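You operate a simulated robot arm through the tools that you are given. There is no shell and no other tool.

Carry out the task below with a simulated two-armed robot. There is one attempt and no reset: what you move stays moved.

## Task
Play the green card, then file it under the sound it holds.
Fine: it is in the recorder; stop it (one press) before opening the cover; shut the cover after.

The check looks at the end state, three seconds after you hand in, the way a careful person would. Anything else that was tipped, shoved, dropped, spilled or broken makes it a failure. Lids that push on must go on centred and level and be pressed home; caps that screw on are set level and turned clockwise until they are tight.

## Robot
Two 6-joint arms with fingered hands on one trunk that stands fixed in place. Base frame: the origin is at the foot of the trunk, x ahead of it, y to its left, z up. Readings come in mm, degrees, newtons and seconds.
The left shoulder is at [50, 170, 1035], the right one opposite. With the tool pointing down near the work surface each hand reaches from about 500 to 760 mm from the base axis, measured 20 degrees to its own side. Payload 3.5 kg a hand.
The TCP of each hand is the grasp point between the finger pads, 26 mm short of the fingertips. In the tool frame z runs along the fingers and y along their closing line. The gripper opens to 132 mm. The gripper's body begins 73 mm behind the TCP. The gripper is a hand of 3 fingers: y runs from the thumb to the fingers, the wrist lies at [0, 0, -234] in the tool frame.
Orientation is that of the tool frame in the base frame, as [roll, pitch, yaw] about the fixed x, y, z axes, in that order (R = Rz(yaw) Ry(pitch) Rx(roll)). With the fingers straight down and closing along the base's y, the tool's x points along the base's -x, its y along +y and its z along -z.

## Interface
- The arms move only by the tool jog_arm. It takes "left_plan", "right_plan" or both (then of equal length, played together; a hand with none holds still); each is a list of rows, each an object (a shift or turn left out is 0) with "travel": the shift along the base's x, y, z in units of 50 mm (1.0 is 50 mm), a list of three; "rot": the turn, a rotation vector about the base's x, y, z in units of 8 degrees (1.0 is 8 degrees), a list of three. In form: [{"travel": [x, y, z], "rot": [rx, ry, rz]}, ...]. A call has 1 to 20 rows; each row shifts and turns the commanded pose from where the row before left it. A call with a number of a shift or a turn outside -1 to 1 is refused whole. A row lasts 0.2 s, in which the tool goes at most 50 mm and 8.6 degrees; a call with a longer step from one row to the next is refused whole. A pose out of reach is approached as far as the arm can. The call stops where the force on the tool passes 40 N (or 10 N more than at its start, if that is more) or the arm is blocked; 0.2 s more then pass. In this call time passes only in rows, and 0.2 s behind the last. It gives the time, the measured TCP pose, the force on the tool (base axes), the opening and the grip force at its end, in the units of the frame above (readings bear some noise), with the torque about the TCP (base axes, N m) and any sound that the robot's microphone picked up.
- Cameras (640 x 400 px; columns grow to the right, rows downward): "scene" is now at [29.5, 42.4, 1629.2]; the picture's right is [0.52, -0.85, 0.00], its down [-0.60, -0.37, -0.70] and it looks along [0.60, 0.37, -0.71] (base axes); focal length 328 px, centre (320, 200). "left" rides on the left gripper at [-62, 3, -92] in its tool frame; the picture's right is [-0.05, -1.00, 0.00], its down [0.83, -0.04, -0.56] and it looks along [0.55, -0.03, 0.83] (tool axes); focal length 230 px, centre (320, 200). "right" rides on the right gripper at [62, 3, -92] in its tool frame; the picture's right is [-0.05, 1.00, 0.00], its down [-0.83, -0.04, -0.56] and it looks along [-0.55, -0.03, 0.83] (tool axes); focal length 230 px, centre (320, 200). There is no depth. A picture from a camera that has moved, and an enlarged one, comes with that camera's place and axes in the base frame and with its lens.
- camera(camera): a new picture of that camera. No time passes.
- raise_lower(by): slides the trunk up (or, below 0, down) by that many mm; the arms and the scene camera ride with it, the base frame stays. It gives what a move gives, with no picture.
- curl_fingers(finger1, finger2, thumb_bend, hand): sets how far each is bent, from 0 (flat) to 1 (curled in); at 0.3 the hand is open as for a grip, at 0.7 the pads meet at the TCP. One left out holds its place. A second passes; each finger stops where it meets its share of the squeeze, and holds until it gets a number again. It is the only way to open and close the hand. It gives what a move gives, with no picture; readings hold the bend of each and the force on the fingers (four entries, about 0 where the hand has none), thumb and palm.
- head_to(pan, tilt): turns the head with the scene camera to pan (to the left, within 86 degrees either way) and tilt (down, from -29 to 69), counted from straight ahead of the robot. It gives what a move gives.
- zoom(camera, box): a new picture of the part [left, top, right, bottom] of that camera's present view, enlarged. No time passes.
- close_job(): hands the job in; it is judged then, once.

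Places have to be worked out from the pictures, the camera data and where the tool is seen. Open the grippers and draw the arms clear of the work before you hand the job in, unless the task says otherwise.

The tools are called after ">>>" as name(argument=value, ...) on one line, values as JSON. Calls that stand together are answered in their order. jog_arm: Moves the arms, as the interface text tells. Its arguments: {"type":"object","properties":{"left_plan":{"type":"array","items":{"type":"object","properties":{"travel":{"type":"array","items":{"type":"number"}},"rot":{"type":"array","items":{"type":"number"}}}}},"right_plan":{"type":"array","items":{"type":"object","properties":{"travel":{"type":"array","items":{"type":"number"}},"rot":{"type":"array","items":{"type":"number"}}}}}},"required":[]} The other tools are called the same way: raise_lower (by) slides the trunk up or down; curl_fingers (finger1, finger2, thumb_bend, hand) moves the fingers one by one; head_to (pan, tilt) turns the head that bears the scene camera; camera (camera) takes a picture; zoom (camera, box) takes an enlarged picture of a part of a camera's view; close_job () hands the job in.

At the start:

```text
clock: 0.0
left_eef_pos: [364.3, 504.8, 1135.5]
left_orientation: [180.0, 0.0, -180.0]
left_contact_force: [-0.5, 1.1, 0.0]
left_moment: [-0.03, -0.03, -0.01]
left_finger_gap: 131.8
left_grasp_force: 0.1
left_shape: jaw
left_bend: [0.3, 0.3, 0.3]
left_finger forces: [0.0, 0.0, 0.1, 0.0, 0.0, 0.0]
right_eef_pos: [666.3, 62.0, 1065.6]
right_orientation: [-179.9, 0.0, 179.9]
right_contact_force: [0.5, 0.0, -0.5]
right_moment: [-0.02, -0.01, -0.02]
right_finger_gap: 132.0
right_grasp_force: 0.0
right_shape: jaw
right_bend: [0.3, 0.3, 0.3]
right_finger forces: [0.0, 0.0, 0.0, 0.0, 0.0, 0.0]
trunk travel left (down, up): [-650.0, 60.0]
head pan, tilt: [31.5, 45.2]
```

scene: 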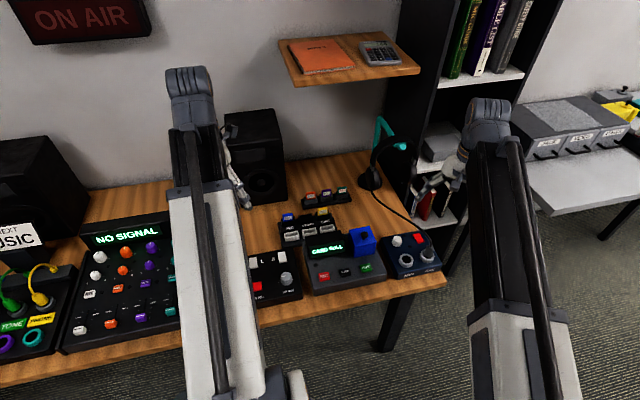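
right: 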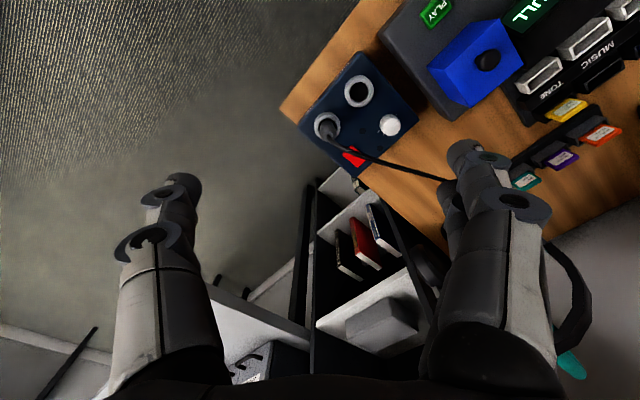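
left: 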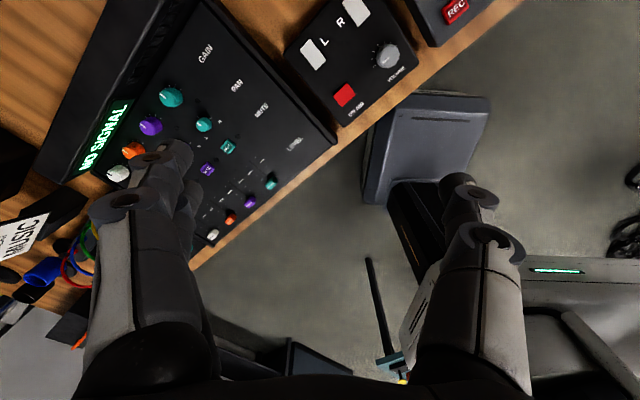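

I start by looking closely at the scene: the recorder appears to be the grey box with the "CARD FULL" display and blue cover. I zoom in on it.

>>> zoom(camera="scene", box=[230, 160, 450, 300])

>>> zoom(camera="right", box=[300, 0, 640, 210])

>>> zoom(camera="scene", box=[0, 160, 220, 300])

```text
2.86 times, centred on (340, 230) of scene
camera zoom: at [29.5, 42.4, 1629.2], right [0.52, -0.85, 0.0], down [-0.6, -0.37, -0.7], along [0.6, 0.37, -0.71], focal length 939 px, centre (263, 114)
```

zoom: 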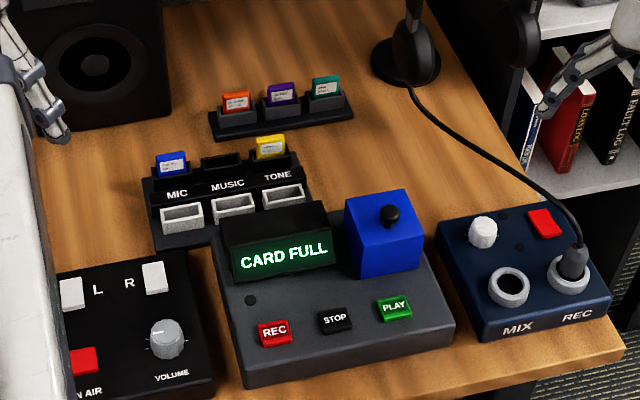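

```text
1.88 times, centred on (470, 105) of right
camera zoom: at [605.1, 65.6, 1157.3], right [0.05, 1.0, 0.0], down [0.83, -0.04, 0.56], along [0.55, -0.03, -0.83], focal length 433 px, centre (38, 379)
```

zoom: 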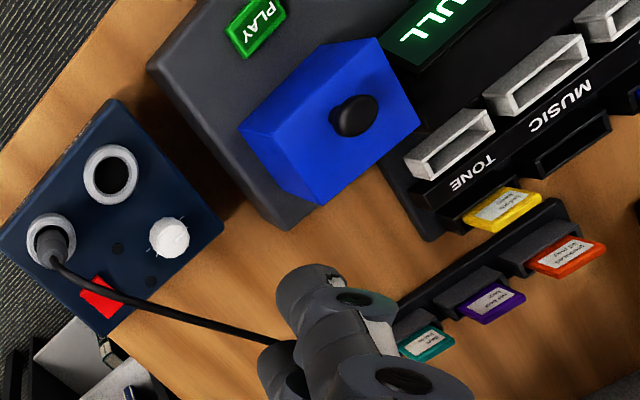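

```text
2.86 times, centred on (110, 230) of scene
camera zoom: at [29.5, 42.4, 1629.2], right [0.52, -0.85, 0.0], down [-0.6, -0.37, -0.7], along [0.6, 0.37, -0.71], focal length 939 px, centre (920, 114)
```

zoom: 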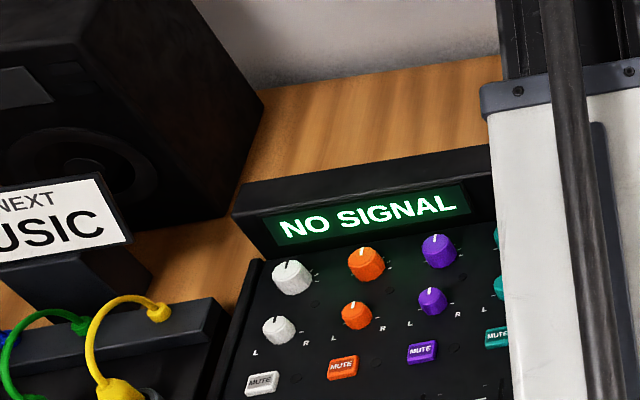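

The right camera and the scene camera together put the cover's knob near [626, 254, 854]. I zoom closer on the recorder and the filing rack to read details.

>>> zoom(camera="scene", box=[290, 215, 400, 295])

>>> zoom(camera="scene", box=[260, 180, 370, 250])

>>> zoom(camera="right", box=[480, 20, 640, 200])

>>> zoom(camera="right", box=[400, 0, 540, 120])

```text
5.00 times, centred on (345, 255) of scene
camera zoom: at [29.5, 42.4, 1629.2], right [0.52, -0.85, 0.0], down [-0.6, -0.37, -0.7], along [0.6, 0.37, -0.71], focal length 1643 px, centre (195, -75)
```

zoom: 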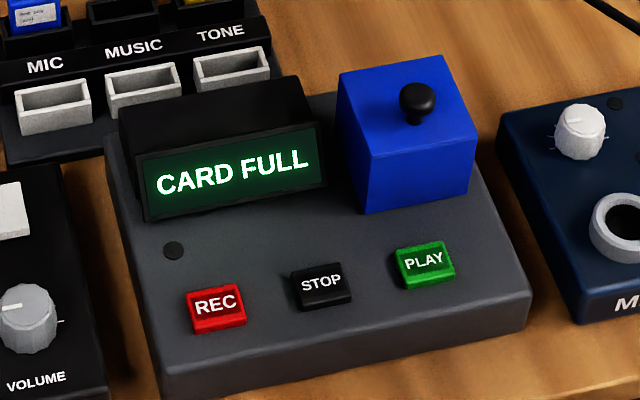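

```text
5.71 times, centred on (315, 215) of scene
camera zoom: at [29.5, 42.4, 1629.2], right [0.52, -0.85, 0.0], down [-0.6, -0.37, -0.7], along [0.6, 0.37, -0.71], focal length 1877 px, centre (349, 114)
```

zoom: 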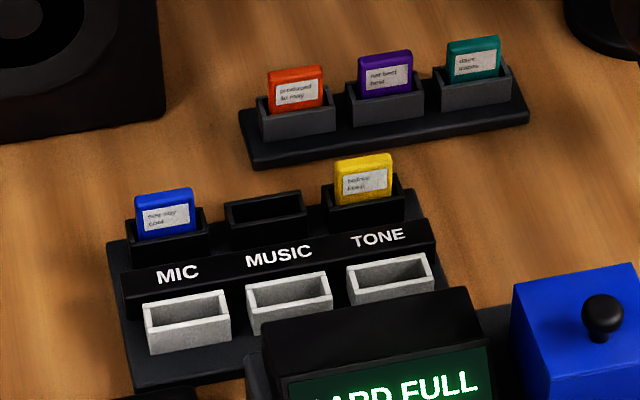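

```text
2.22 times, centred on (560, 110) of right
camera zoom: at [605.1, 65.6, 1157.3], right [0.05, 1.0, 0.0], down [0.83, -0.04, 0.56], along [0.55, -0.03, -0.83], focal length 511 px, centre (-213, 400)
```

zoom: 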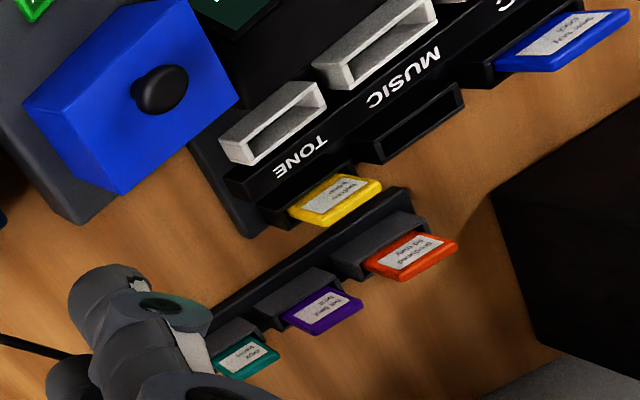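

```text
3.33 times, centred on (470, 60) of right
camera zoom: at [605.1, 65.6, 1157.3], right [0.05, 1.0, 0.0], down [0.83, -0.04, 0.56], along [0.55, -0.03, -0.83], focal length 767 px, centre (-180, 667)
```

zoom: 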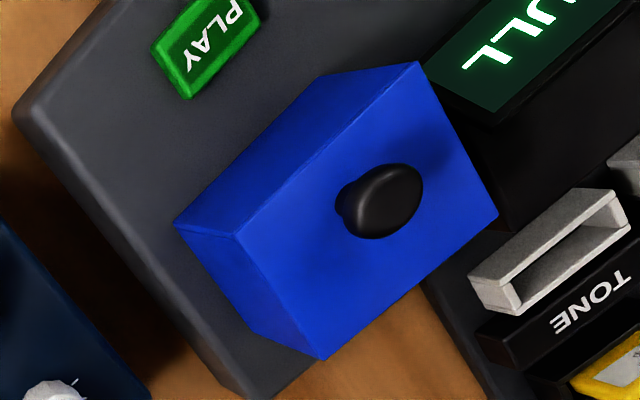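

The desk is turned about 45° to the base; buttons, knob and the three white bins (MIC, MUSIC, TONE) look within the left hand's reach. I bring the left hand over the recorder, high up, turning it -45° so its axes line up with the desk, then look.

>>> jog_arm(left_plan=[{"travel": [0.52, -0.5, -0.1], "rot": [0, 0, -0.94]}, {"travel": [0.52, -0.5, -0.1], "rot": [0, 0, -0.94]}, {"travel": [0.52, -0.5, -0.1], "rot": [0, 0, -0.94]}, {"travel": [0.52, -0.5, -0.1], "rot": [0, 0, -0.94]}, {"travel": [0.52, -0.5, -0.1], "rot": [0, 0, -0.94]}, {"travel": [0.52, -0.5, -0.1], "rot": [0, 0, -0.94]}])

```text
clock: 1.4
left_eef_pos: [519.8, 354.5, 1105.9]
left_orientation: [-180.0, -0.1, 134.8]
left_contact_force: [-0.4, 0.0, -0.6]
left_moment: [0.0, 0.03, -0.04]
left_finger_gap: 131.7
left_grasp_force: 0.1
left_shape: jaw
left_bend: [0.3, 0.3, 0.3]
left_finger forces: [0.1, 0.0, 0.0, 0.0, 0.0, 0.0]
right_eef_pos: [666.1, 61.7, 1064.4]
right_orientation: [-180.0, 0.0, 179.9]
right_contact_force: [0.8, -0.9, 0.3]
right_moment: [0.0, 0.0, 0.01]
right_finger_gap: 132.0
right_grasp_force: 0.1
right_shape: jaw
right_bend: [0.3, 0.3, 0.3]
right_finger forces: [0.0, 0.0, 0.0, 0.0, 0.0, 0.1]
trunk travel left (down, up): [-650.0, 60.0]
head pan, tilt: [31.5, 45.2]
```

The hand is at [520, 354, 1106] with yaw 134.8 as intended. Now I take pictures from the left, scene and right cameras.

>>> camera(camera="left")

>>> camera(camera="scene")

>>> camera(camera="right")

```text
taken
camera left: at [565.0, 313.4, 1199.2], right [-0.67, -0.74, 0.0], down [-0.62, 0.56, 0.56], along [-0.41, 0.37, -0.83], focal length 230 px, centre (320, 200)
```

left: 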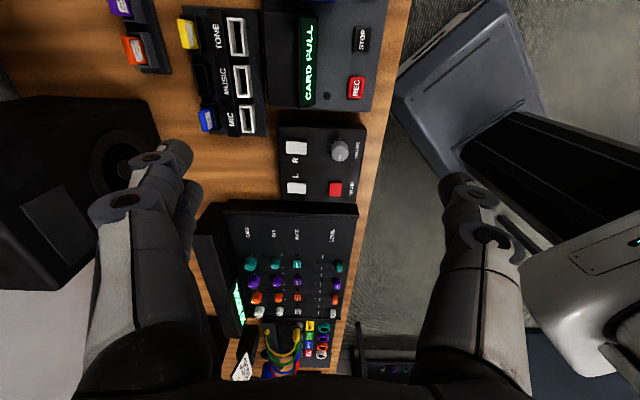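

```text
taken
camera scene: at [29.8, 42.2, 1629.2], right [0.52, -0.85, 0.0], down [-0.6, -0.37, -0.7], along [0.6, 0.37, -0.71], focal length 328 px, centre (320, 200)
```

scene: 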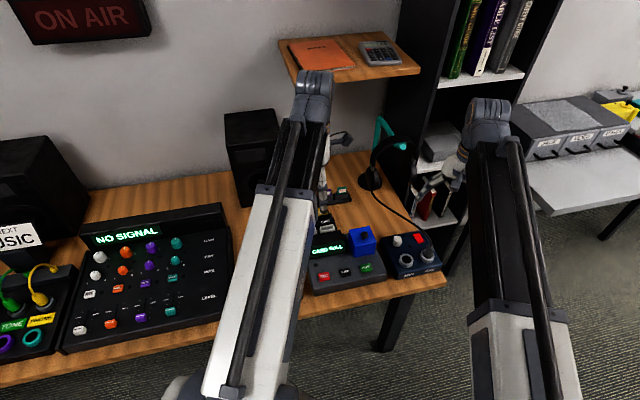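

```text
taken
camera right: at [605.3, 65.5, 1157.2], right [0.05, 1.0, 0.0], down [0.83, -0.04, 0.55], along [0.55, -0.03, -0.83], focal length 230 px, centre (320, 200)
```

right: 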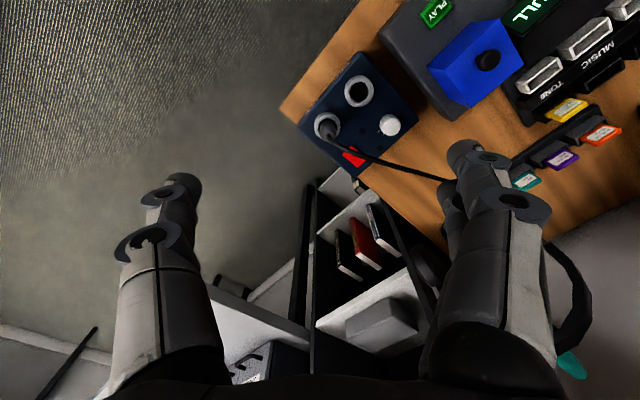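

The left camera view now lines up with the desk. I shift the left hand about 150 mm toward the recorder's right so the recorder, cover and bins come between the fingers in view.

>>> jog_arm(left_plan=[{"travel": [0.7, -0.7, 0]}, {"travel": [0.7, -0.7, 0]}, {"travel": [0.7, -0.7, 0]}], right_plan=[{"travel": [-0.3, -0.7, 0]}, {"travel": [-0.3, -0.7, 0]}, {"travel": [-0.3, -0.7, 0]}])

>>> camera(camera="left")

>>> camera(camera="right")

```text
clock: 2.2
left_eef_pos: [627.7, 248.1, 1105.0]
left_orientation: [180.0, 0.0, 135.0]
left_contact_force: [-0.3, -0.9, 0.9]
left_moment: [0.01, -0.01, -0.02]
left_finger_gap: 131.8
left_grasp_force: 0.2
left_shape: jaw
left_bend: [0.3, 0.3, 0.3]
left_finger forces: [0.0, 0.0, 0.1, 0.0, 0.0, 0.0]
right_eef_pos: [621.5, -45.7, 1063.9]
right_orientation: [180.0, 0.1, -180.0]
right_contact_force: [-0.2, 0.1, -0.1]
right_moment: [0.01, 0.03, -0.03]
right_finger_gap: 131.8
right_grasp_force: 0.1
right_shape: jaw
right_bend: [0.3, 0.3, 0.3]
right_finger forces: [0.0, 0.1, 0.0, 0.0, 0.0, 0.0]
trunk travel left (down, up): [-650.0, 60.0]
head pan, tilt: [31.5, 45.2]
```

```text
taken
camera left: at [673.2, 208.2, 1198.8], right [-0.67, -0.74, 0.0], down [-0.62, 0.56, 0.56], along [-0.41, 0.37, -0.83], focal length 230 px, centre (320, 200)
```

left: 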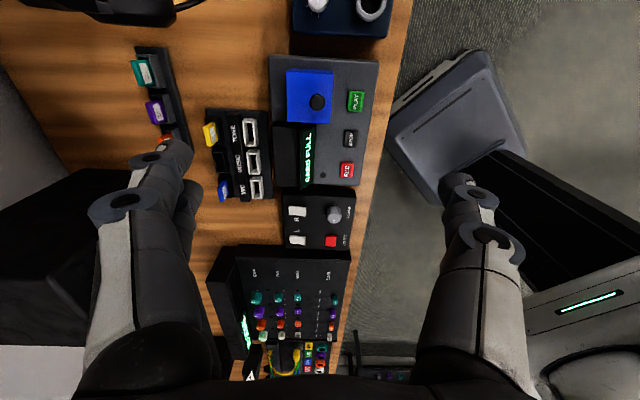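

```text
taken
camera right: at [560.5, -41.5, 1155.8], right [0.05, 1.0, 0.0], down [0.83, -0.04, 0.55], along [0.55, -0.03, -0.83], focal length 230 px, centre (320, 200)
```

right: 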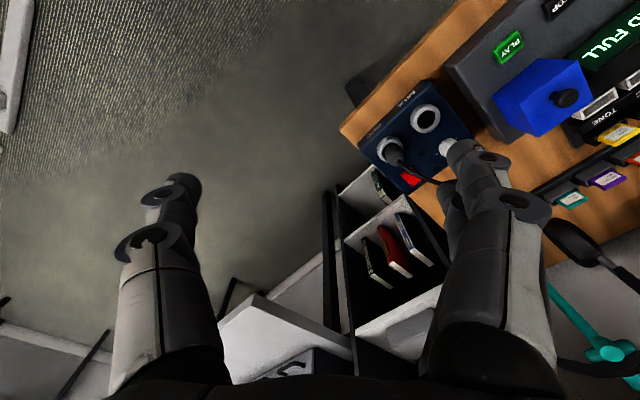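

I have a near-overhead view of the recorder between the left fingers. I zoom into it for measuring.

>>> zoom(camera="left", box=[180, 40, 400, 210])

>>> zoom(camera="left", box=[265, 50, 385, 130])

>>> zoom(camera="left", box=[195, 100, 285, 210])

```text
2.35 times, centred on (290, 125) of left
camera zoom: at [673.2, 208.2, 1198.8], right [-0.67, -0.74, 0.0], down [-0.62, 0.56, 0.56], along [-0.41, 0.37, -0.83], focal length 541 px, centre (391, 376)
```

zoom: 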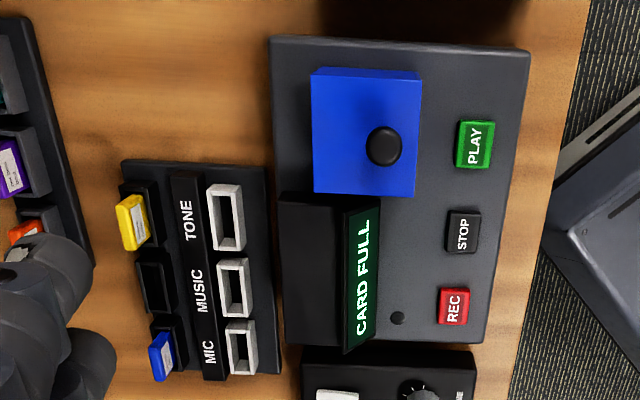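

```text
5.00 times, centred on (325, 90) of left
camera zoom: at [673.2, 208.2, 1198.8], right [-0.67, -0.74, 0.0], down [-0.62, 0.56, 0.56], along [-0.41, 0.37, -0.83], focal length 1150 px, centre (295, 750)
```

zoom: 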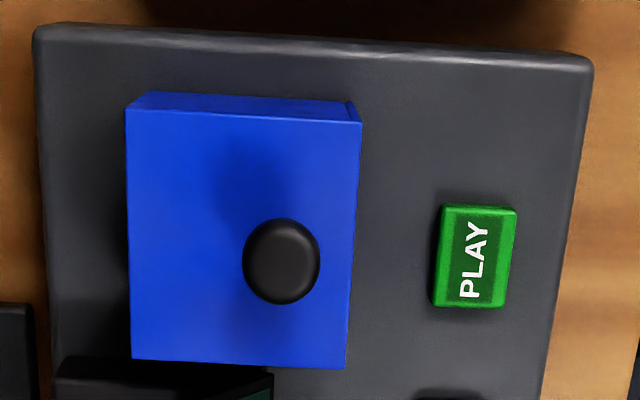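

```text
3.64 times, centred on (240, 155) of left
camera zoom: at [673.2, 208.2, 1198.8], right [-0.67, -0.74, 0.0], down [-0.62, 0.56, 0.56], along [-0.41, 0.37, -0.83], focal length 837 px, centre (611, 364)
```

zoom: 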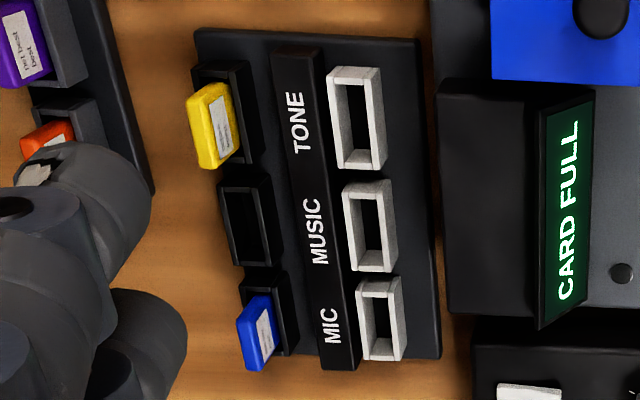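

The cover's knob looks set toward the front edge, suggesting a hinge at the back. I zoom with the right camera, which sees the cover from the side.

>>> zoom(camera="right", box=[470, 30, 640, 150])

>>> zoom(camera="scene", box=[330, 215, 390, 260])

```text
3.33 times, centred on (555, 90) of right
camera zoom: at [560.5, -41.5, 1155.8], right [0.05, 1.0, 0.0], down [0.83, -0.04, 0.55], along [0.55, -0.03, -0.83], focal length 767 px, centre (-463, 567)
```

zoom: 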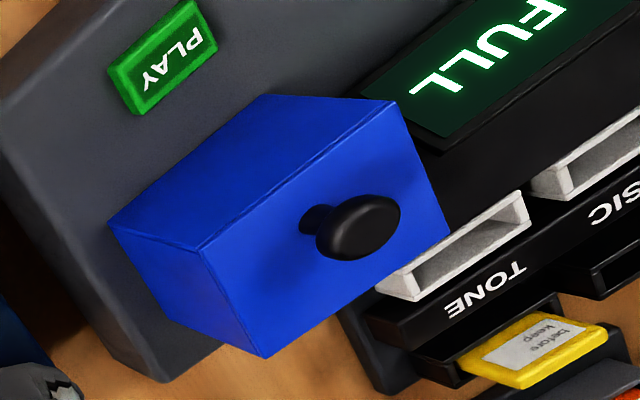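

```text
8.89 times, centred on (360, 238) of scene
camera zoom: at [29.7, 41.8, 1629.2], right [0.52, -0.85, 0.0], down [-0.6, -0.37, -0.7], along [0.6, 0.37, -0.71], focal length 2920 px, centre (-36, -133)
```

zoom: 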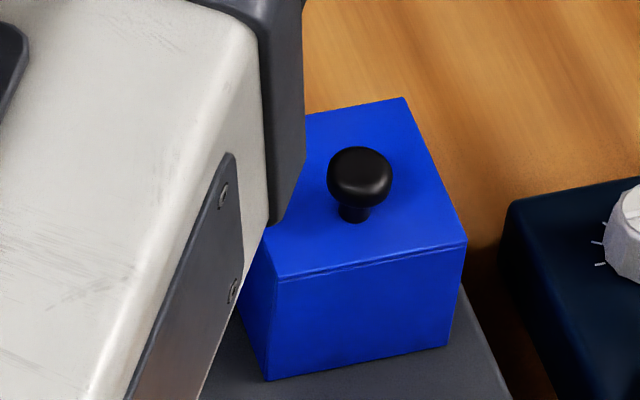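

Triangulating with three cameras: knob about [628, 254, 855], lid about 65×67 mm with centre [635, 264], PLAY about [575, 216, 775], bins TONE [659, 398], MUSIC [617, 441], MIC [574, 484] with tops near z 766. I close the left fingers into a point for pressing and check how it looks.

>>> curl_fingers(hand="left", finger1=0.7, finger2=0.7, thumb_bend=0.7)

>>> camera(camera="left")

>>> camera(camera="right")

```text
clock: 3.2
left_eef_pos: [626.1, 248.8, 1104.6]
left_orientation: [180.0, 0.0, 134.9]
left_contact_force: [0.3, 0.3, 0.3]
left_moment: [-0.01, 0.01, 0.01]
left_finger_gap: 6.3
left_grasp_force: 0.1
left_shape: fingers
left_bend: [0.7, 0.7, 0.7]
left_finger forces: [0.0, 0.1, 0.0, 0.1, 0.1, 0.0]
right_eef_pos: [622.0, -45.1, 1064.1]
right_orientation: [-180.0, 0.0, -180.0]
right_contact_force: [1.1, -0.2, 0.5]
right_moment: [-0.02, 0.0, 0.01]
right_finger_gap: 132.3
right_grasp_force: 0.0
right_shape: jaw
right_bend: [0.3, 0.3, 0.3]
right_finger forces: [0.0, 0.0, 0.0, 0.1, 0.0, 0.1]
trunk travel left (down, up): [-650.0, 60.0]
head pan, tilt: [31.5, 45.2]
```

```text
taken
camera left: at [672.7, 208.5, 1198.6], right [-0.67, -0.74, 0.0], down [-0.62, 0.56, 0.56], along [-0.41, 0.37, -0.83], focal length 230 px, centre (320, 200)
```

left: 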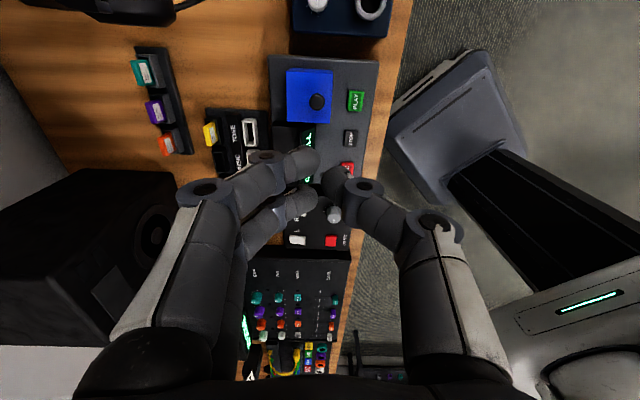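

```text
taken
camera right: at [560.6, -40.9, 1155.8], right [0.05, 1.0, 0.0], down [0.83, -0.04, 0.56], along [0.55, -0.03, -0.83], focal length 230 px, centre (320, 200)
```

right: 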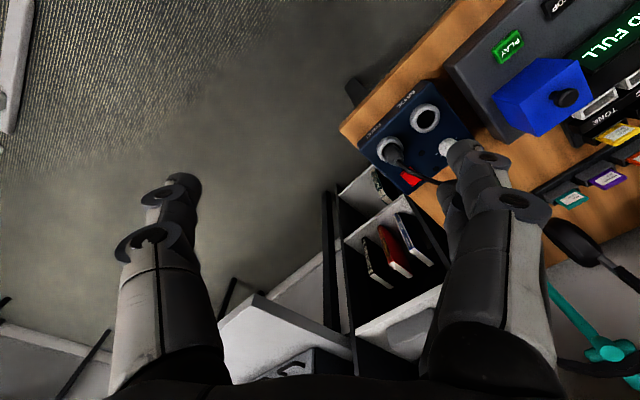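

The closed fingertips make a small cluster, but with this yaw the knuckles spread along the box-to-button line and could touch the cover. I rotate the left hand another -90° so the fingers close along the button row and the camera looks from the front.

>>> jog_arm(left_plan=[{"travel": [-0.1, -0.06, 0], "rot": [0, 0, -0.9375]}, {"travel": [-0.1, -0.06, 0], "rot": [0, 0, -0.9375]}, {"travel": [-0.1, -0.06, 0], "rot": [0, 0, -0.9375]}, {"travel": [-0.1, -0.06, 0], "rot": [0, 0, -0.9375]}, {"travel": [-0.1, -0.06, 0], "rot": [0, 0, -0.9375]}, {"travel": [-0.1, -0.06, 0], "rot": [0, 0, -0.9375]}, {"travel": [-0.1, -0.06, 0], "rot": [0, 0, -0.9375]}, {"travel": [-0.1, -0.06, 0], "rot": [0, 0, -0.9375]}, {"travel": [-0.1, -0.06, 0], "rot": [0, 0, -0.9375]}, {"travel": [-0.1, -0.06, 0], "rot": [0, 0, -0.9375]}, {"travel": [0, 0, 0], "rot": [0, 0, -0.9375]}, {"travel": [0, 0, 0], "rot": [0, 0, -0.9375]}])

>>> camera(camera="left")

>>> camera(camera="scene")

```text
clock: 5.8
left_eef_pos: [574.7, 218.9, 1106.6]
left_orientation: [-180.0, 0.0, 44.8]
left_contact_force: [-0.2, -0.2, 1.4]
left_moment: [0.0, -0.01, 0.04]
left_finger_gap: 6.4
left_grasp_force: 0.1
left_shape: fingers
left_bend: [0.7, 0.7, 0.7]
left_finger forces: [0.0, 0.0, 0.1, 0.1, 0.1, 0.0]
right_eef_pos: [622.0, -44.7, 1063.6]
right_orientation: [-180.0, -0.1, -180.0]
right_contact_force: [0.4, 0.3, -1.3]
right_moment: [0.02, -0.02, 0.01]
right_finger_gap: 132.0
right_grasp_force: 0.1
right_shape: jaw
right_bend: [0.3, 0.3, 0.3]
right_finger forces: [0.0, 0.0, 0.1, 0.0, 0.0, 0.0]
trunk travel left (down, up): [-650.0, 60.0]
head pan, tilt: [31.5, 45.2]
```

```text
taken
camera left: at [532.9, 175.2, 1199.3], right [-0.74, 0.67, 0.0], down [0.56, 0.62, 0.56], along [0.37, 0.41, -0.83], focal length 230 px, centre (320, 200)
```

left: 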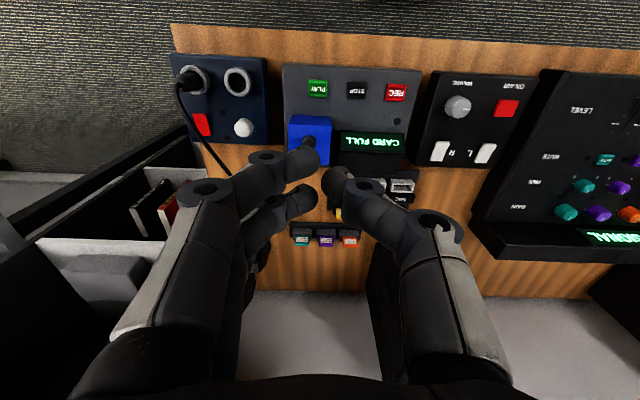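

```text
taken
camera scene: at [29.5, 42.3, 1629.2], right [0.52, -0.85, 0.0], down [-0.6, -0.37, -0.7], along [0.6, 0.37, -0.71], focal length 328 px, centre (320, 200)
```

scene: 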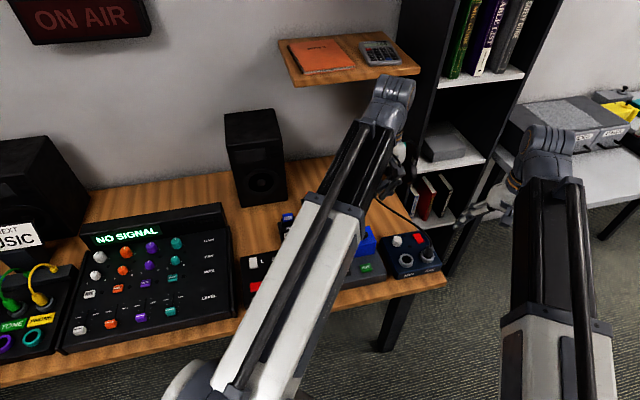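

The rotation worked and the camera now looks from the front side. PLAY projects to about [577, 217]; I zoom to refine PLAY and STOP positions before descending.

>>> zoom(camera="left", box=[270, 60, 430, 160])

>>> zoom(camera="left", box=[260, 120, 380, 220])

```text
4.00 times, centred on (350, 110) of left
camera zoom: at [532.9, 175.2, 1199.3], right [-0.74, 0.67, 0.0], down [0.56, 0.62, 0.56], along [0.37, 0.41, -0.83], focal length 920 px, centre (200, 560)
```

zoom: 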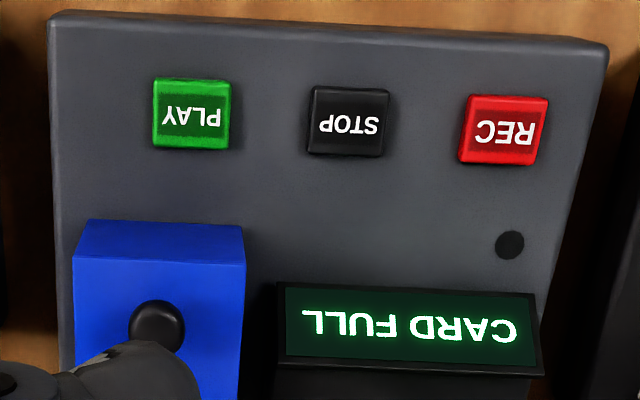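

```text
4.00 times, centred on (320, 170) of left
camera zoom: at [532.9, 175.2, 1199.3], right [-0.74, 0.67, 0.0], down [0.56, 0.62, 0.56], along [0.37, 0.41, -0.83], focal length 920 px, centre (320, 320)
```

zoom: 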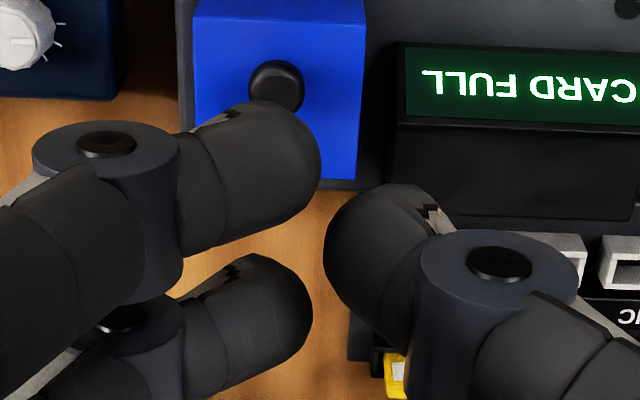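

PLAY sits at about [576, 217], STOP at [529, 263], tops near z 775. I descend straight over PLAY to a hover with the fingertips about 28 mm above it.

>>> jog_arm(left_plan=[{"travel": [0.03, -0.04, -0.69]}, {"travel": [0, 0, -0.69]}, {"travel": [0, 0, -0.69]}, {"travel": [0, 0, -0.69]}, {"travel": [0, 0, -0.69]}, {"travel": [0, 0, -0.69]}, {"travel": [0, 0, -0.69]}, {"travel": [0, 0, -0.69]}])

>>> camera(camera="left")

>>> camera(camera="right")

>>> camera(camera="scene")

```text
clock: 7.6
left_eef_pos: [576.3, 218.0, 828.0]
left_orientation: [-180.0, 0.0, 44.9]
left_contact_force: [-0.5, -0.1, 0.0]
left_moment: [0.03, 0.03, 0.0]
left_finger_gap: 6.2
left_grasp_force: 0.0
left_shape: fingers
left_bend: [0.7, 0.7, 0.7]
left_finger forces: [0.0, 0.0, 0.1, 0.0, 0.0, 0.0]
right_eef_pos: [621.0, -44.7, 1063.5]
right_orientation: [180.0, 0.1, -180.0]
right_contact_force: [0.2, -0.6, -0.1]
right_moment: [0.01, -0.04, 0.01]
right_finger_gap: 131.7
right_grasp_force: 0.0
right_shape: jaw
right_bend: [0.3, 0.3, 0.3]
right_finger forces: [0.0, 0.0, 0.1, 0.0, 0.0, 0.0]
trunk travel left (down, up): [-650.0, 60.0]
head pan, tilt: [31.5, 45.2]
```

```text
taken
camera left: at [534.5, 174.6, 922.3], right [-0.74, 0.67, 0.0], down [0.56, 0.62, 0.56], along [0.37, 0.41, -0.83], focal length 230 px, centre (320, 200)
```

left: 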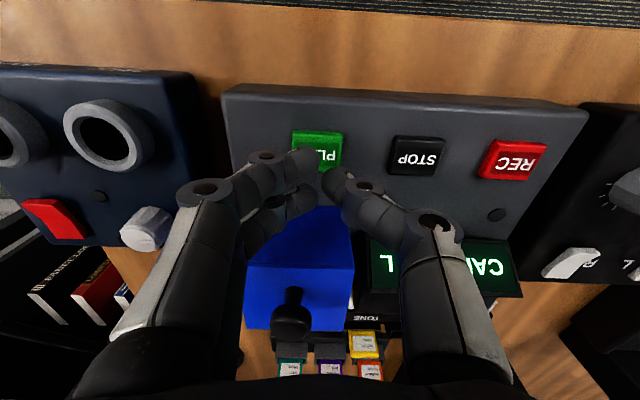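

```text
taken
camera right: at [560.7, -40.8, 1155.8], right [0.05, 1.0, 0.0], down [0.83, -0.04, 0.56], along [0.55, -0.03, -0.83], focal length 230 px, centre (320, 200)
```

right: 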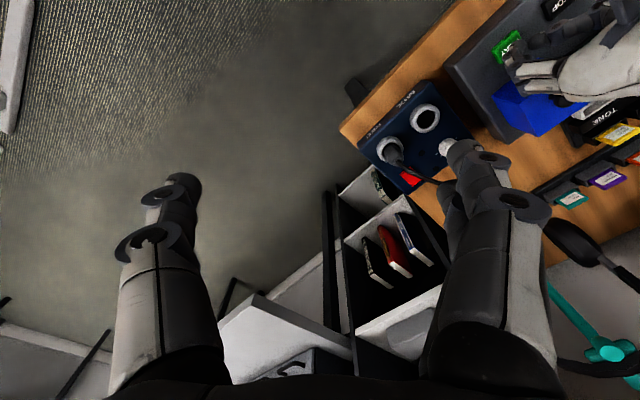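

```text
taken
camera scene: at [29.7, 42.4, 1629.2], right [0.52, -0.85, 0.0], down [-0.6, -0.37, -0.7], along [0.6, 0.37, -0.71], focal length 328 px, centre (320, 200)
```

scene: 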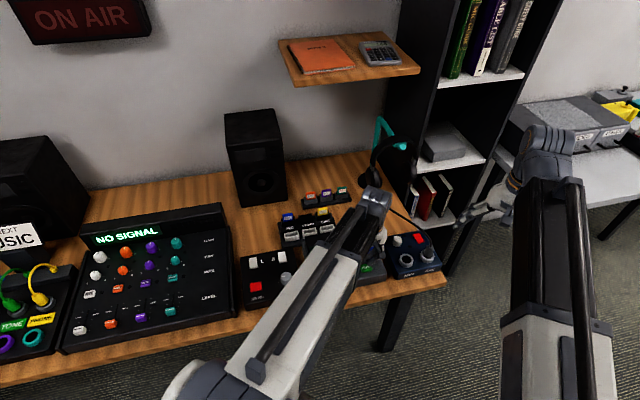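

Fingertips hover above PLAY. I zoom in to check how the contact point lines up with the button.

>>> zoom(camera="left", box=[270, 110, 370, 220])

>>> zoom(camera="right", box=[460, 0, 640, 120])

```text
3.64 times, centred on (320, 165) of left
camera zoom: at [534.5, 174.6, 922.3], right [-0.74, 0.67, 0.0], down [0.56, 0.62, 0.56], along [0.37, 0.41, -0.83], focal length 837 px, centre (320, 327)
```

zoom: 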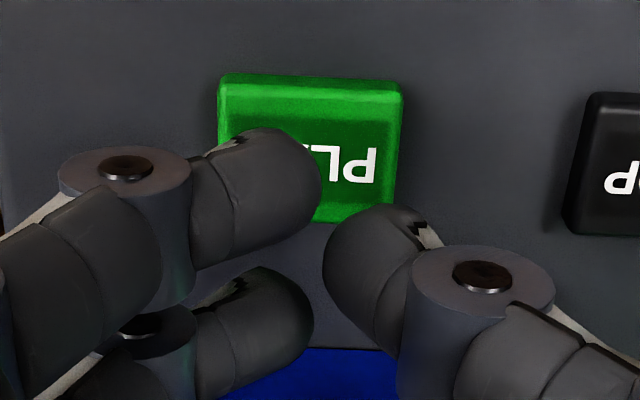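

```text
3.33 times, centred on (550, 60) of right
camera zoom: at [560.7, -40.8, 1155.8], right [0.05, 1.0, 0.0], down [0.83, -0.04, 0.56], along [0.55, -0.03, -0.83], focal length 767 px, centre (-447, 667)
```

zoom: 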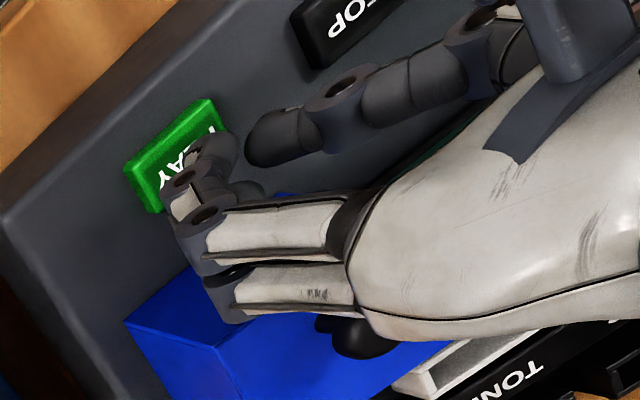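

Combining the high and low views gives the PLAY top at z ≈ 775.5, centre [576, 217], right under the TCP axis. I lower 20 mm and then feel for contact in small steps.

>>> jog_arm(left_plan=[{"travel": [0, -0.02, -0.2]}, {"travel": [0, 0, -0.2]}])

>>> zoom(camera="left", box=[250, 90, 530, 310])

```text
clock: 8.2
left_eef_pos: [575.5, 217.1, 808.5]
left_orientation: [-180.0, 0.0, 44.8]
left_contact_force: [0.1, 0.0, 1.2]
left_moment: [0.0, -0.02, -0.01]
left_finger_gap: 6.0
left_grasp_force: 0.5
left_shape: fingers
left_bend: [0.7, 0.7, 0.7]
left_finger forces: [0.0, 0.1, 0.1, 0.0, 0.8, 0.0]
right_eef_pos: [621.5, -44.8, 1063.8]
right_orientation: [-180.0, 0.0, 179.9]
right_contact_force: [0.6, 0.0, 0.0]
right_moment: [0.0, 0.01, -0.04]
right_finger_gap: 131.7
right_grasp_force: 0.1
right_shape: jaw
right_bend: [0.3, 0.3, 0.3]
right_finger forces: [0.0, 0.1, 0.1, 0.0, 0.1, 0.0]
trunk travel left (down, up): [-650.0, 60.0]
head pan, tilt: [31.5, 45.2]
```

```text
1.82 times, centred on (390, 200) of left
camera zoom: at [534.3, 173.0, 902.2], right [-0.74, 0.67, 0.0], down [0.56, 0.62, 0.56], along [0.37, 0.41, -0.83], focal length 418 px, centre (193, 200)
```

zoom: 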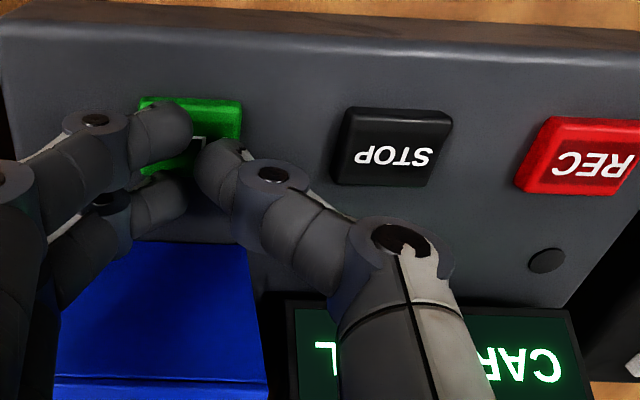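

A slight thumb force (0.8 N) shows contact may be starting. I go down in 2 mm steps.

>>> jog_arm(left_plan=[{"travel": [0, 0, -0.05]}])

>>> zoom(camera="left", box=[250, 90, 530, 310])

```text
clock: 8.6
left_eef_pos: [576.0, 217.3, 805.4]
left_orientation: [-180.0, 0.0, 44.9]
left_contact_force: [0.4, 0.6, 3.0]
left_moment: [0.04, 0.03, 0.01]
left_finger_gap: 5.7
left_grasp_force: 1.6
left_shape: fingers
left_bend: [0.7, 0.7, 0.7]
left_finger forces: [0.3, 0.3, 0.0, 0.0, 2.6, 0.1]
right_eef_pos: [621.7, -45.2, 1063.4]
right_orientation: [-179.9, 0.0, -179.9]
right_contact_force: [0.2, 1.2, -0.6]
right_moment: [-0.03, -0.02, 0.03]
right_finger_gap: 132.1
right_grasp_force: 0.1
right_shape: jaw
right_bend: [0.3, 0.3, 0.3]
right_finger forces: [0.0, 0.0, 0.0, 0.1, 0.0, 0.0]
trunk travel left (down, up): [-650.0, 60.0]
head pan, tilt: [31.5, 45.2]
heard: click
```

```text
1.82 times, centred on (390, 200) of left
camera zoom: at [534.2, 172.5, 899.7], right [-0.74, 0.67, 0.0], down [0.56, 0.62, 0.56], along [0.37, 0.41, -0.83], focal length 418 px, centre (193, 200)
```

zoom: 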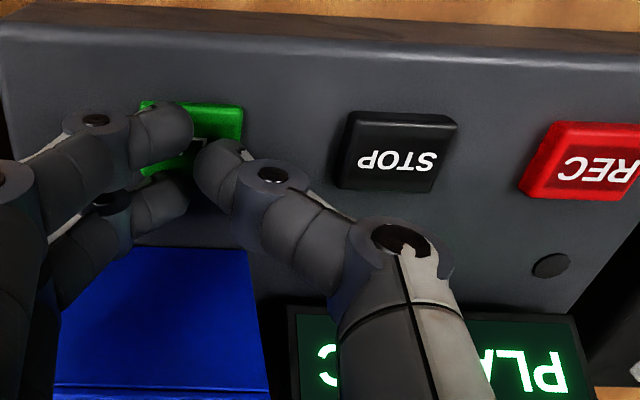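

A click was heard and the display now shows "PLA…G" (PLAYING). I raise the hand off the button and listen.

>>> jog_arm(left_plan=[{"travel": [0, 0, 0.3]}, {"travel": [0, 0, 0.3]}, {"travel": [0, 0, 0.3]}])

>>> camera(camera="left")

>>> camera(camera="scene")

```text
clock: 9.4
left_eef_pos: [573.3, 217.3, 851.9]
left_orientation: [-179.9, -0.1, 44.8]
left_contact_force: [-0.6, -0.1, 1.0]
left_moment: [0.01, 0.01, 0.0]
left_finger_gap: 6.0
left_grasp_force: 0.0
left_shape: fingers
left_bend: [0.7, 0.7, 0.7]
left_finger forces: [0.0, 0.1, 0.0, 0.0, 0.0, 0.1]
right_eef_pos: [620.4, -45.0, 1064.7]
right_orientation: [180.0, 0.0, -180.0]
right_contact_force: [0.2, 0.5, -0.3]
right_moment: [-0.02, 0.02, -0.01]
right_finger_gap: 131.9
right_grasp_force: 0.0
right_shape: jaw
right_bend: [0.3, 0.3, 0.3]
right_finger forces: [0.1, 0.0, 0.0, 0.1, 0.0, 0.1]
trunk travel left (down, up): [-650.0, 60.0]
head pan, tilt: [31.5, 45.2]
```

```text
taken
camera left: at [533.3, 172.5, 945.6], right [-0.74, 0.67, 0.0], down [0.56, 0.62, 0.56], along [0.37, 0.41, -0.83], focal length 230 px, centre (320, 200)
```

left: 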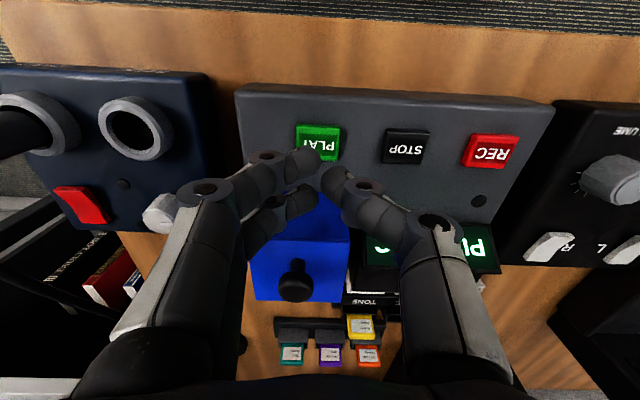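

```text
taken
camera scene: at [29.4, 42.3, 1629.2], right [0.52, -0.85, 0.0], down [-0.6, -0.37, -0.7], along [0.6, 0.37, -0.71], focal length 328 px, centre (320, 200)
```

scene: 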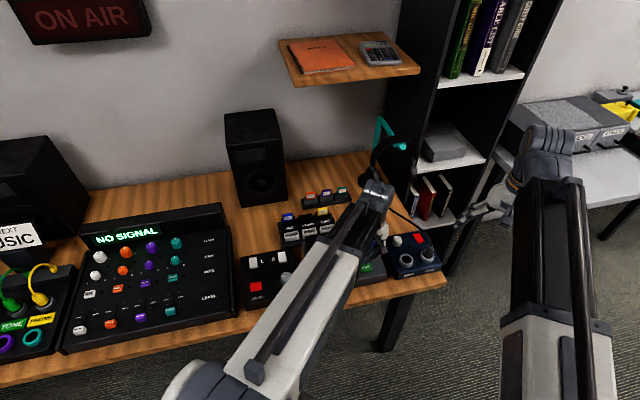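

No sound reported yet; I move to hover above STOP at [529, 263] while listening for the playback.

>>> jog_arm(left_plan=[{"travel": [-0.3, 0.3, 0]}, {"travel": [-0.3, 0.3, 0]}, {"travel": [-0.28, 0.31, 0]}, {"travel": [0, 0, 0]}, {"travel": [0, 0, 0]}, {"travel": [0, 0, 0]}, {"travel": [0, 0, 0]}, {"travel": [0, 0, 0]}])

>>> camera(camera="left")

```text
clock: 11.2
left_eef_pos: [530.4, 262.1, 852.5]
left_orientation: [180.0, 0.0, 44.9]
left_contact_force: [0.5, 0.1, -0.3]
left_moment: [0.02, 0.01, 0.0]
left_finger_gap: 5.9
left_grasp_force: 0.0
left_shape: fingers
left_bend: [0.7, 0.7, 0.7]
left_finger forces: [0.1, 0.1, 0.0, 0.0, 0.0, 0.1]
right_eef_pos: [622.0, -44.6, 1064.0]
right_orientation: [-179.9, 0.0, 180.0]
right_contact_force: [0.5, -0.8, -0.1]
right_moment: [0.02, -0.01, 0.02]
right_finger_gap: 132.0
right_grasp_force: 0.0
right_shape: jaw
right_bend: [0.3, 0.3, 0.3]
right_finger forces: [0.0, 0.1, 0.0, 0.0, 0.0, 0.0]
trunk travel left (down, up): [-650.0, 60.0]
head pan, tilt: [31.5, 45.2]
```

```text
taken
camera left: at [490.1, 217.3, 946.6], right [-0.74, 0.67, 0.0], down [0.56, 0.62, 0.56], along [0.37, 0.41, -0.83], focal length 230 px, centre (320, 200)
```

left: 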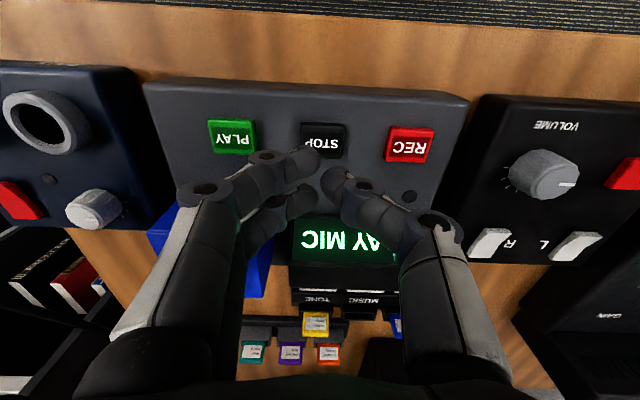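

The recorder's display now reads "…AY MIC". I zoom in to confirm, and also check the mixer's display.

>>> zoom(camera="left", box=[260, 200, 420, 320])

>>> camera(camera="scene")

>>> zoom(camera="right", box=[460, 0, 640, 120])

```text
3.33 times, centred on (340, 260) of left
camera zoom: at [490.1, 217.3, 946.6], right [-0.74, 0.67, 0.0], down [0.56, 0.62, 0.56], along [0.37, 0.41, -0.83], focal length 767 px, centre (253, 0)
```

zoom: 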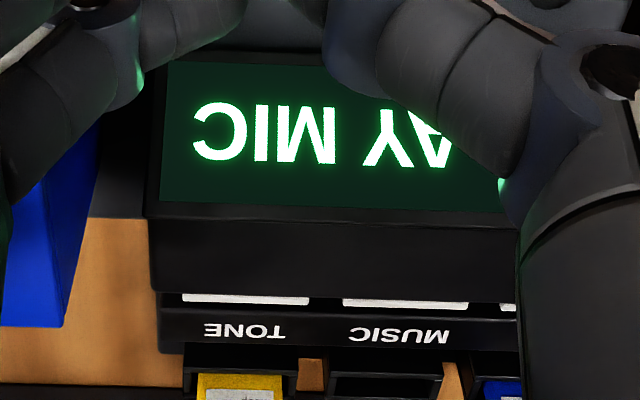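

```text
taken
camera scene: at [29.5, 42.4, 1629.2], right [0.52, -0.85, 0.0], down [-0.6, -0.37, -0.7], along [0.6, 0.37, -0.71], focal length 328 px, centre (320, 200)
```

scene: 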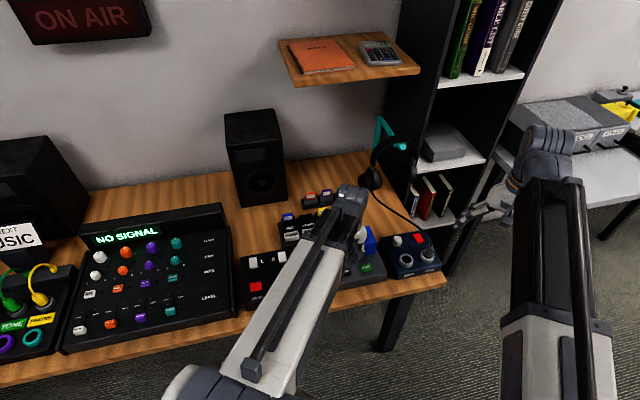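

```text
3.33 times, centred on (550, 60) of right
camera zoom: at [560.6, -40.8, 1155.9], right [0.05, 1.0, 0.0], down [0.83, -0.04, 0.56], along [0.55, -0.03, -0.83], focal length 767 px, centre (-447, 667)
```

zoom: 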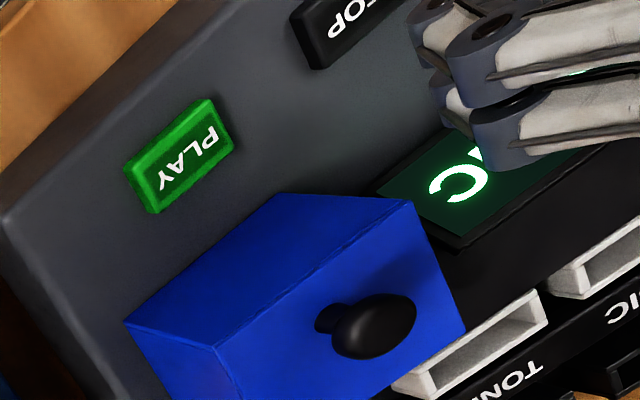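

The display clearly reads "PLAY MIC", so the card holds the MIC sound. Now I press STOP once: descend to just above contact height, then in 2 mm steps.

>>> jog_arm(left_plan=[{"travel": [-0.02, 0.01, -0.4]}, {"travel": [0, 0, -0.38]}])

>>> zoom(camera="left", box=[250, 90, 530, 310])

```text
clock: 11.8
left_eef_pos: [531.2, 262.4, 814.7]
left_orientation: [-179.9, 0.1, 44.9]
left_contact_force: [-0.1, -0.4, -0.2]
left_moment: [-0.02, -0.01, -0.02]
left_finger_gap: 6.0
left_grasp_force: 0.0
left_shape: fingers
left_bend: [0.7, 0.7, 0.7]
left_finger forces: [0.0, 0.0, 0.0, 0.1, 0.0, 0.0]
right_eef_pos: [621.0, -44.5, 1062.1]
right_orientation: [-180.0, 0.0, -180.0]
right_contact_force: [-1.0, -0.8, -1.1]
right_moment: [-0.04, 0.01, 0.01]
right_finger_gap: 131.8
right_grasp_force: 0.0
right_shape: jaw
right_bend: [0.3, 0.3, 0.3]
right_finger forces: [0.1, 0.1, 0.0, 0.1, 0.0, 0.0]
trunk travel left (down, up): [-650.0, 60.0]
head pan, tilt: [31.5, 45.2]
```

```text
1.82 times, centred on (390, 200) of left
camera zoom: at [489.9, 218.1, 907.9], right [-0.74, 0.67, 0.0], down [0.56, 0.62, 0.56], along [0.37, 0.41, -0.83], focal length 418 px, centre (193, 200)
```

zoom: 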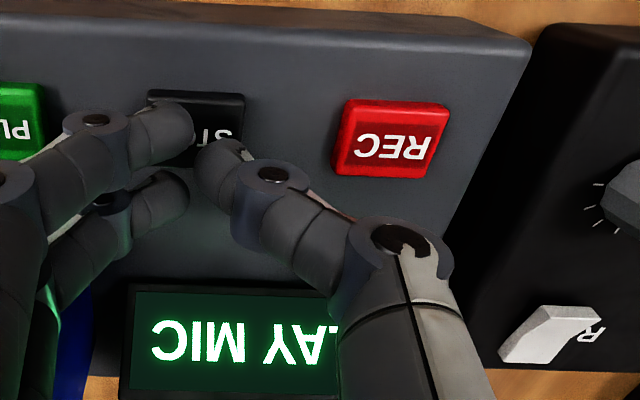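

Fingertips are over STOP, no contact yet. I continue down slowly to the press height learned from PLAY.

>>> jog_arm(left_plan=[{"travel": [0, 0, -0.06]}, {"travel": [0, 0, -0.06]}])

```text
clock: 12.4
left_eef_pos: [533.4, 261.4, 808.7]
left_orientation: [-180.0, 0.0, 44.8]
left_contact_force: [-0.2, 0.6, 1.2]
left_moment: [-0.01, 0.02, -0.03]
left_finger_gap: 5.8
left_grasp_force: 0.2
left_shape: fingers
left_bend: [0.7, 0.7, 0.7]
left_finger forces: [0.1, 0.0, 0.1, 0.0, 0.8, 0.0]
right_eef_pos: [621.7, -45.1, 1062.2]
right_orientation: [179.9, -0.1, -180.0]
right_contact_force: [-0.2, 0.0, 0.2]
right_moment: [0.0, 0.03, 0.01]
right_finger_gap: 132.1
right_grasp_force: 0.1
right_shape: jaw
right_bend: [0.3, 0.3, 0.3]
right_finger forces: [0.0, 0.0, 0.0, 0.0, 0.0, 0.0]
trunk travel left (down, up): [-650.0, 60.0]
head pan, tilt: [31.5, 45.2]
```

Thumb contact of 0.8 N, the same as just before the PLAY click. One more 3 mm step should press STOP.

>>> jog_arm(left_plan=[{"travel": [0, 0, -0.06]}])

>>> zoom(camera="left", box=[250, 90, 530, 310])

```text
clock: 12.8
left_eef_pos: [531.2, 263.2, 805.0]
left_orientation: [180.0, 0.0, 44.9]
left_contact_force: [0.6, -0.8, 4.6]
left_moment: [0.01, 0.02, 0.01]
left_finger_gap: 5.8
left_grasp_force: 1.7
left_shape: fingers
left_bend: [0.7, 0.7, 0.7]
left_finger forces: [1.0, 0.9, 0.0, 0.1, 2.4, 0.1]
right_eef_pos: [622.4, -46.5, 1062.9]
right_orientation: [180.0, 0.0, 179.9]
right_contact_force: [0.3, 0.6, -0.5]
right_moment: [0.02, 0.01, 0.0]
right_finger_gap: 131.9
right_grasp_force: 0.1
right_shape: jaw
right_bend: [0.3, 0.3, 0.3]
right_finger forces: [0.1, 0.0, 0.0, 0.0, 0.0, 0.0]
trunk travel left (down, up): [-650.0, 60.0]
head pan, tilt: [31.5, 45.2]
heard: click
```

```text
1.82 times, centred on (390, 200) of left
camera zoom: at [489.9, 218.1, 899.3], right [-0.74, 0.67, 0.0], down [0.56, 0.62, 0.56], along [0.37, 0.41, -0.83], focal length 418 px, centre (193, 200)
```

zoom: 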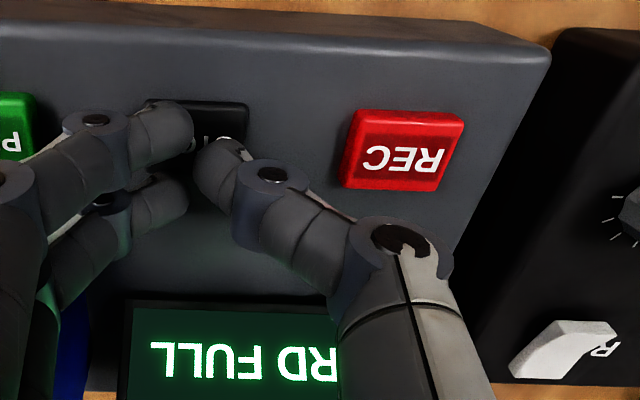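

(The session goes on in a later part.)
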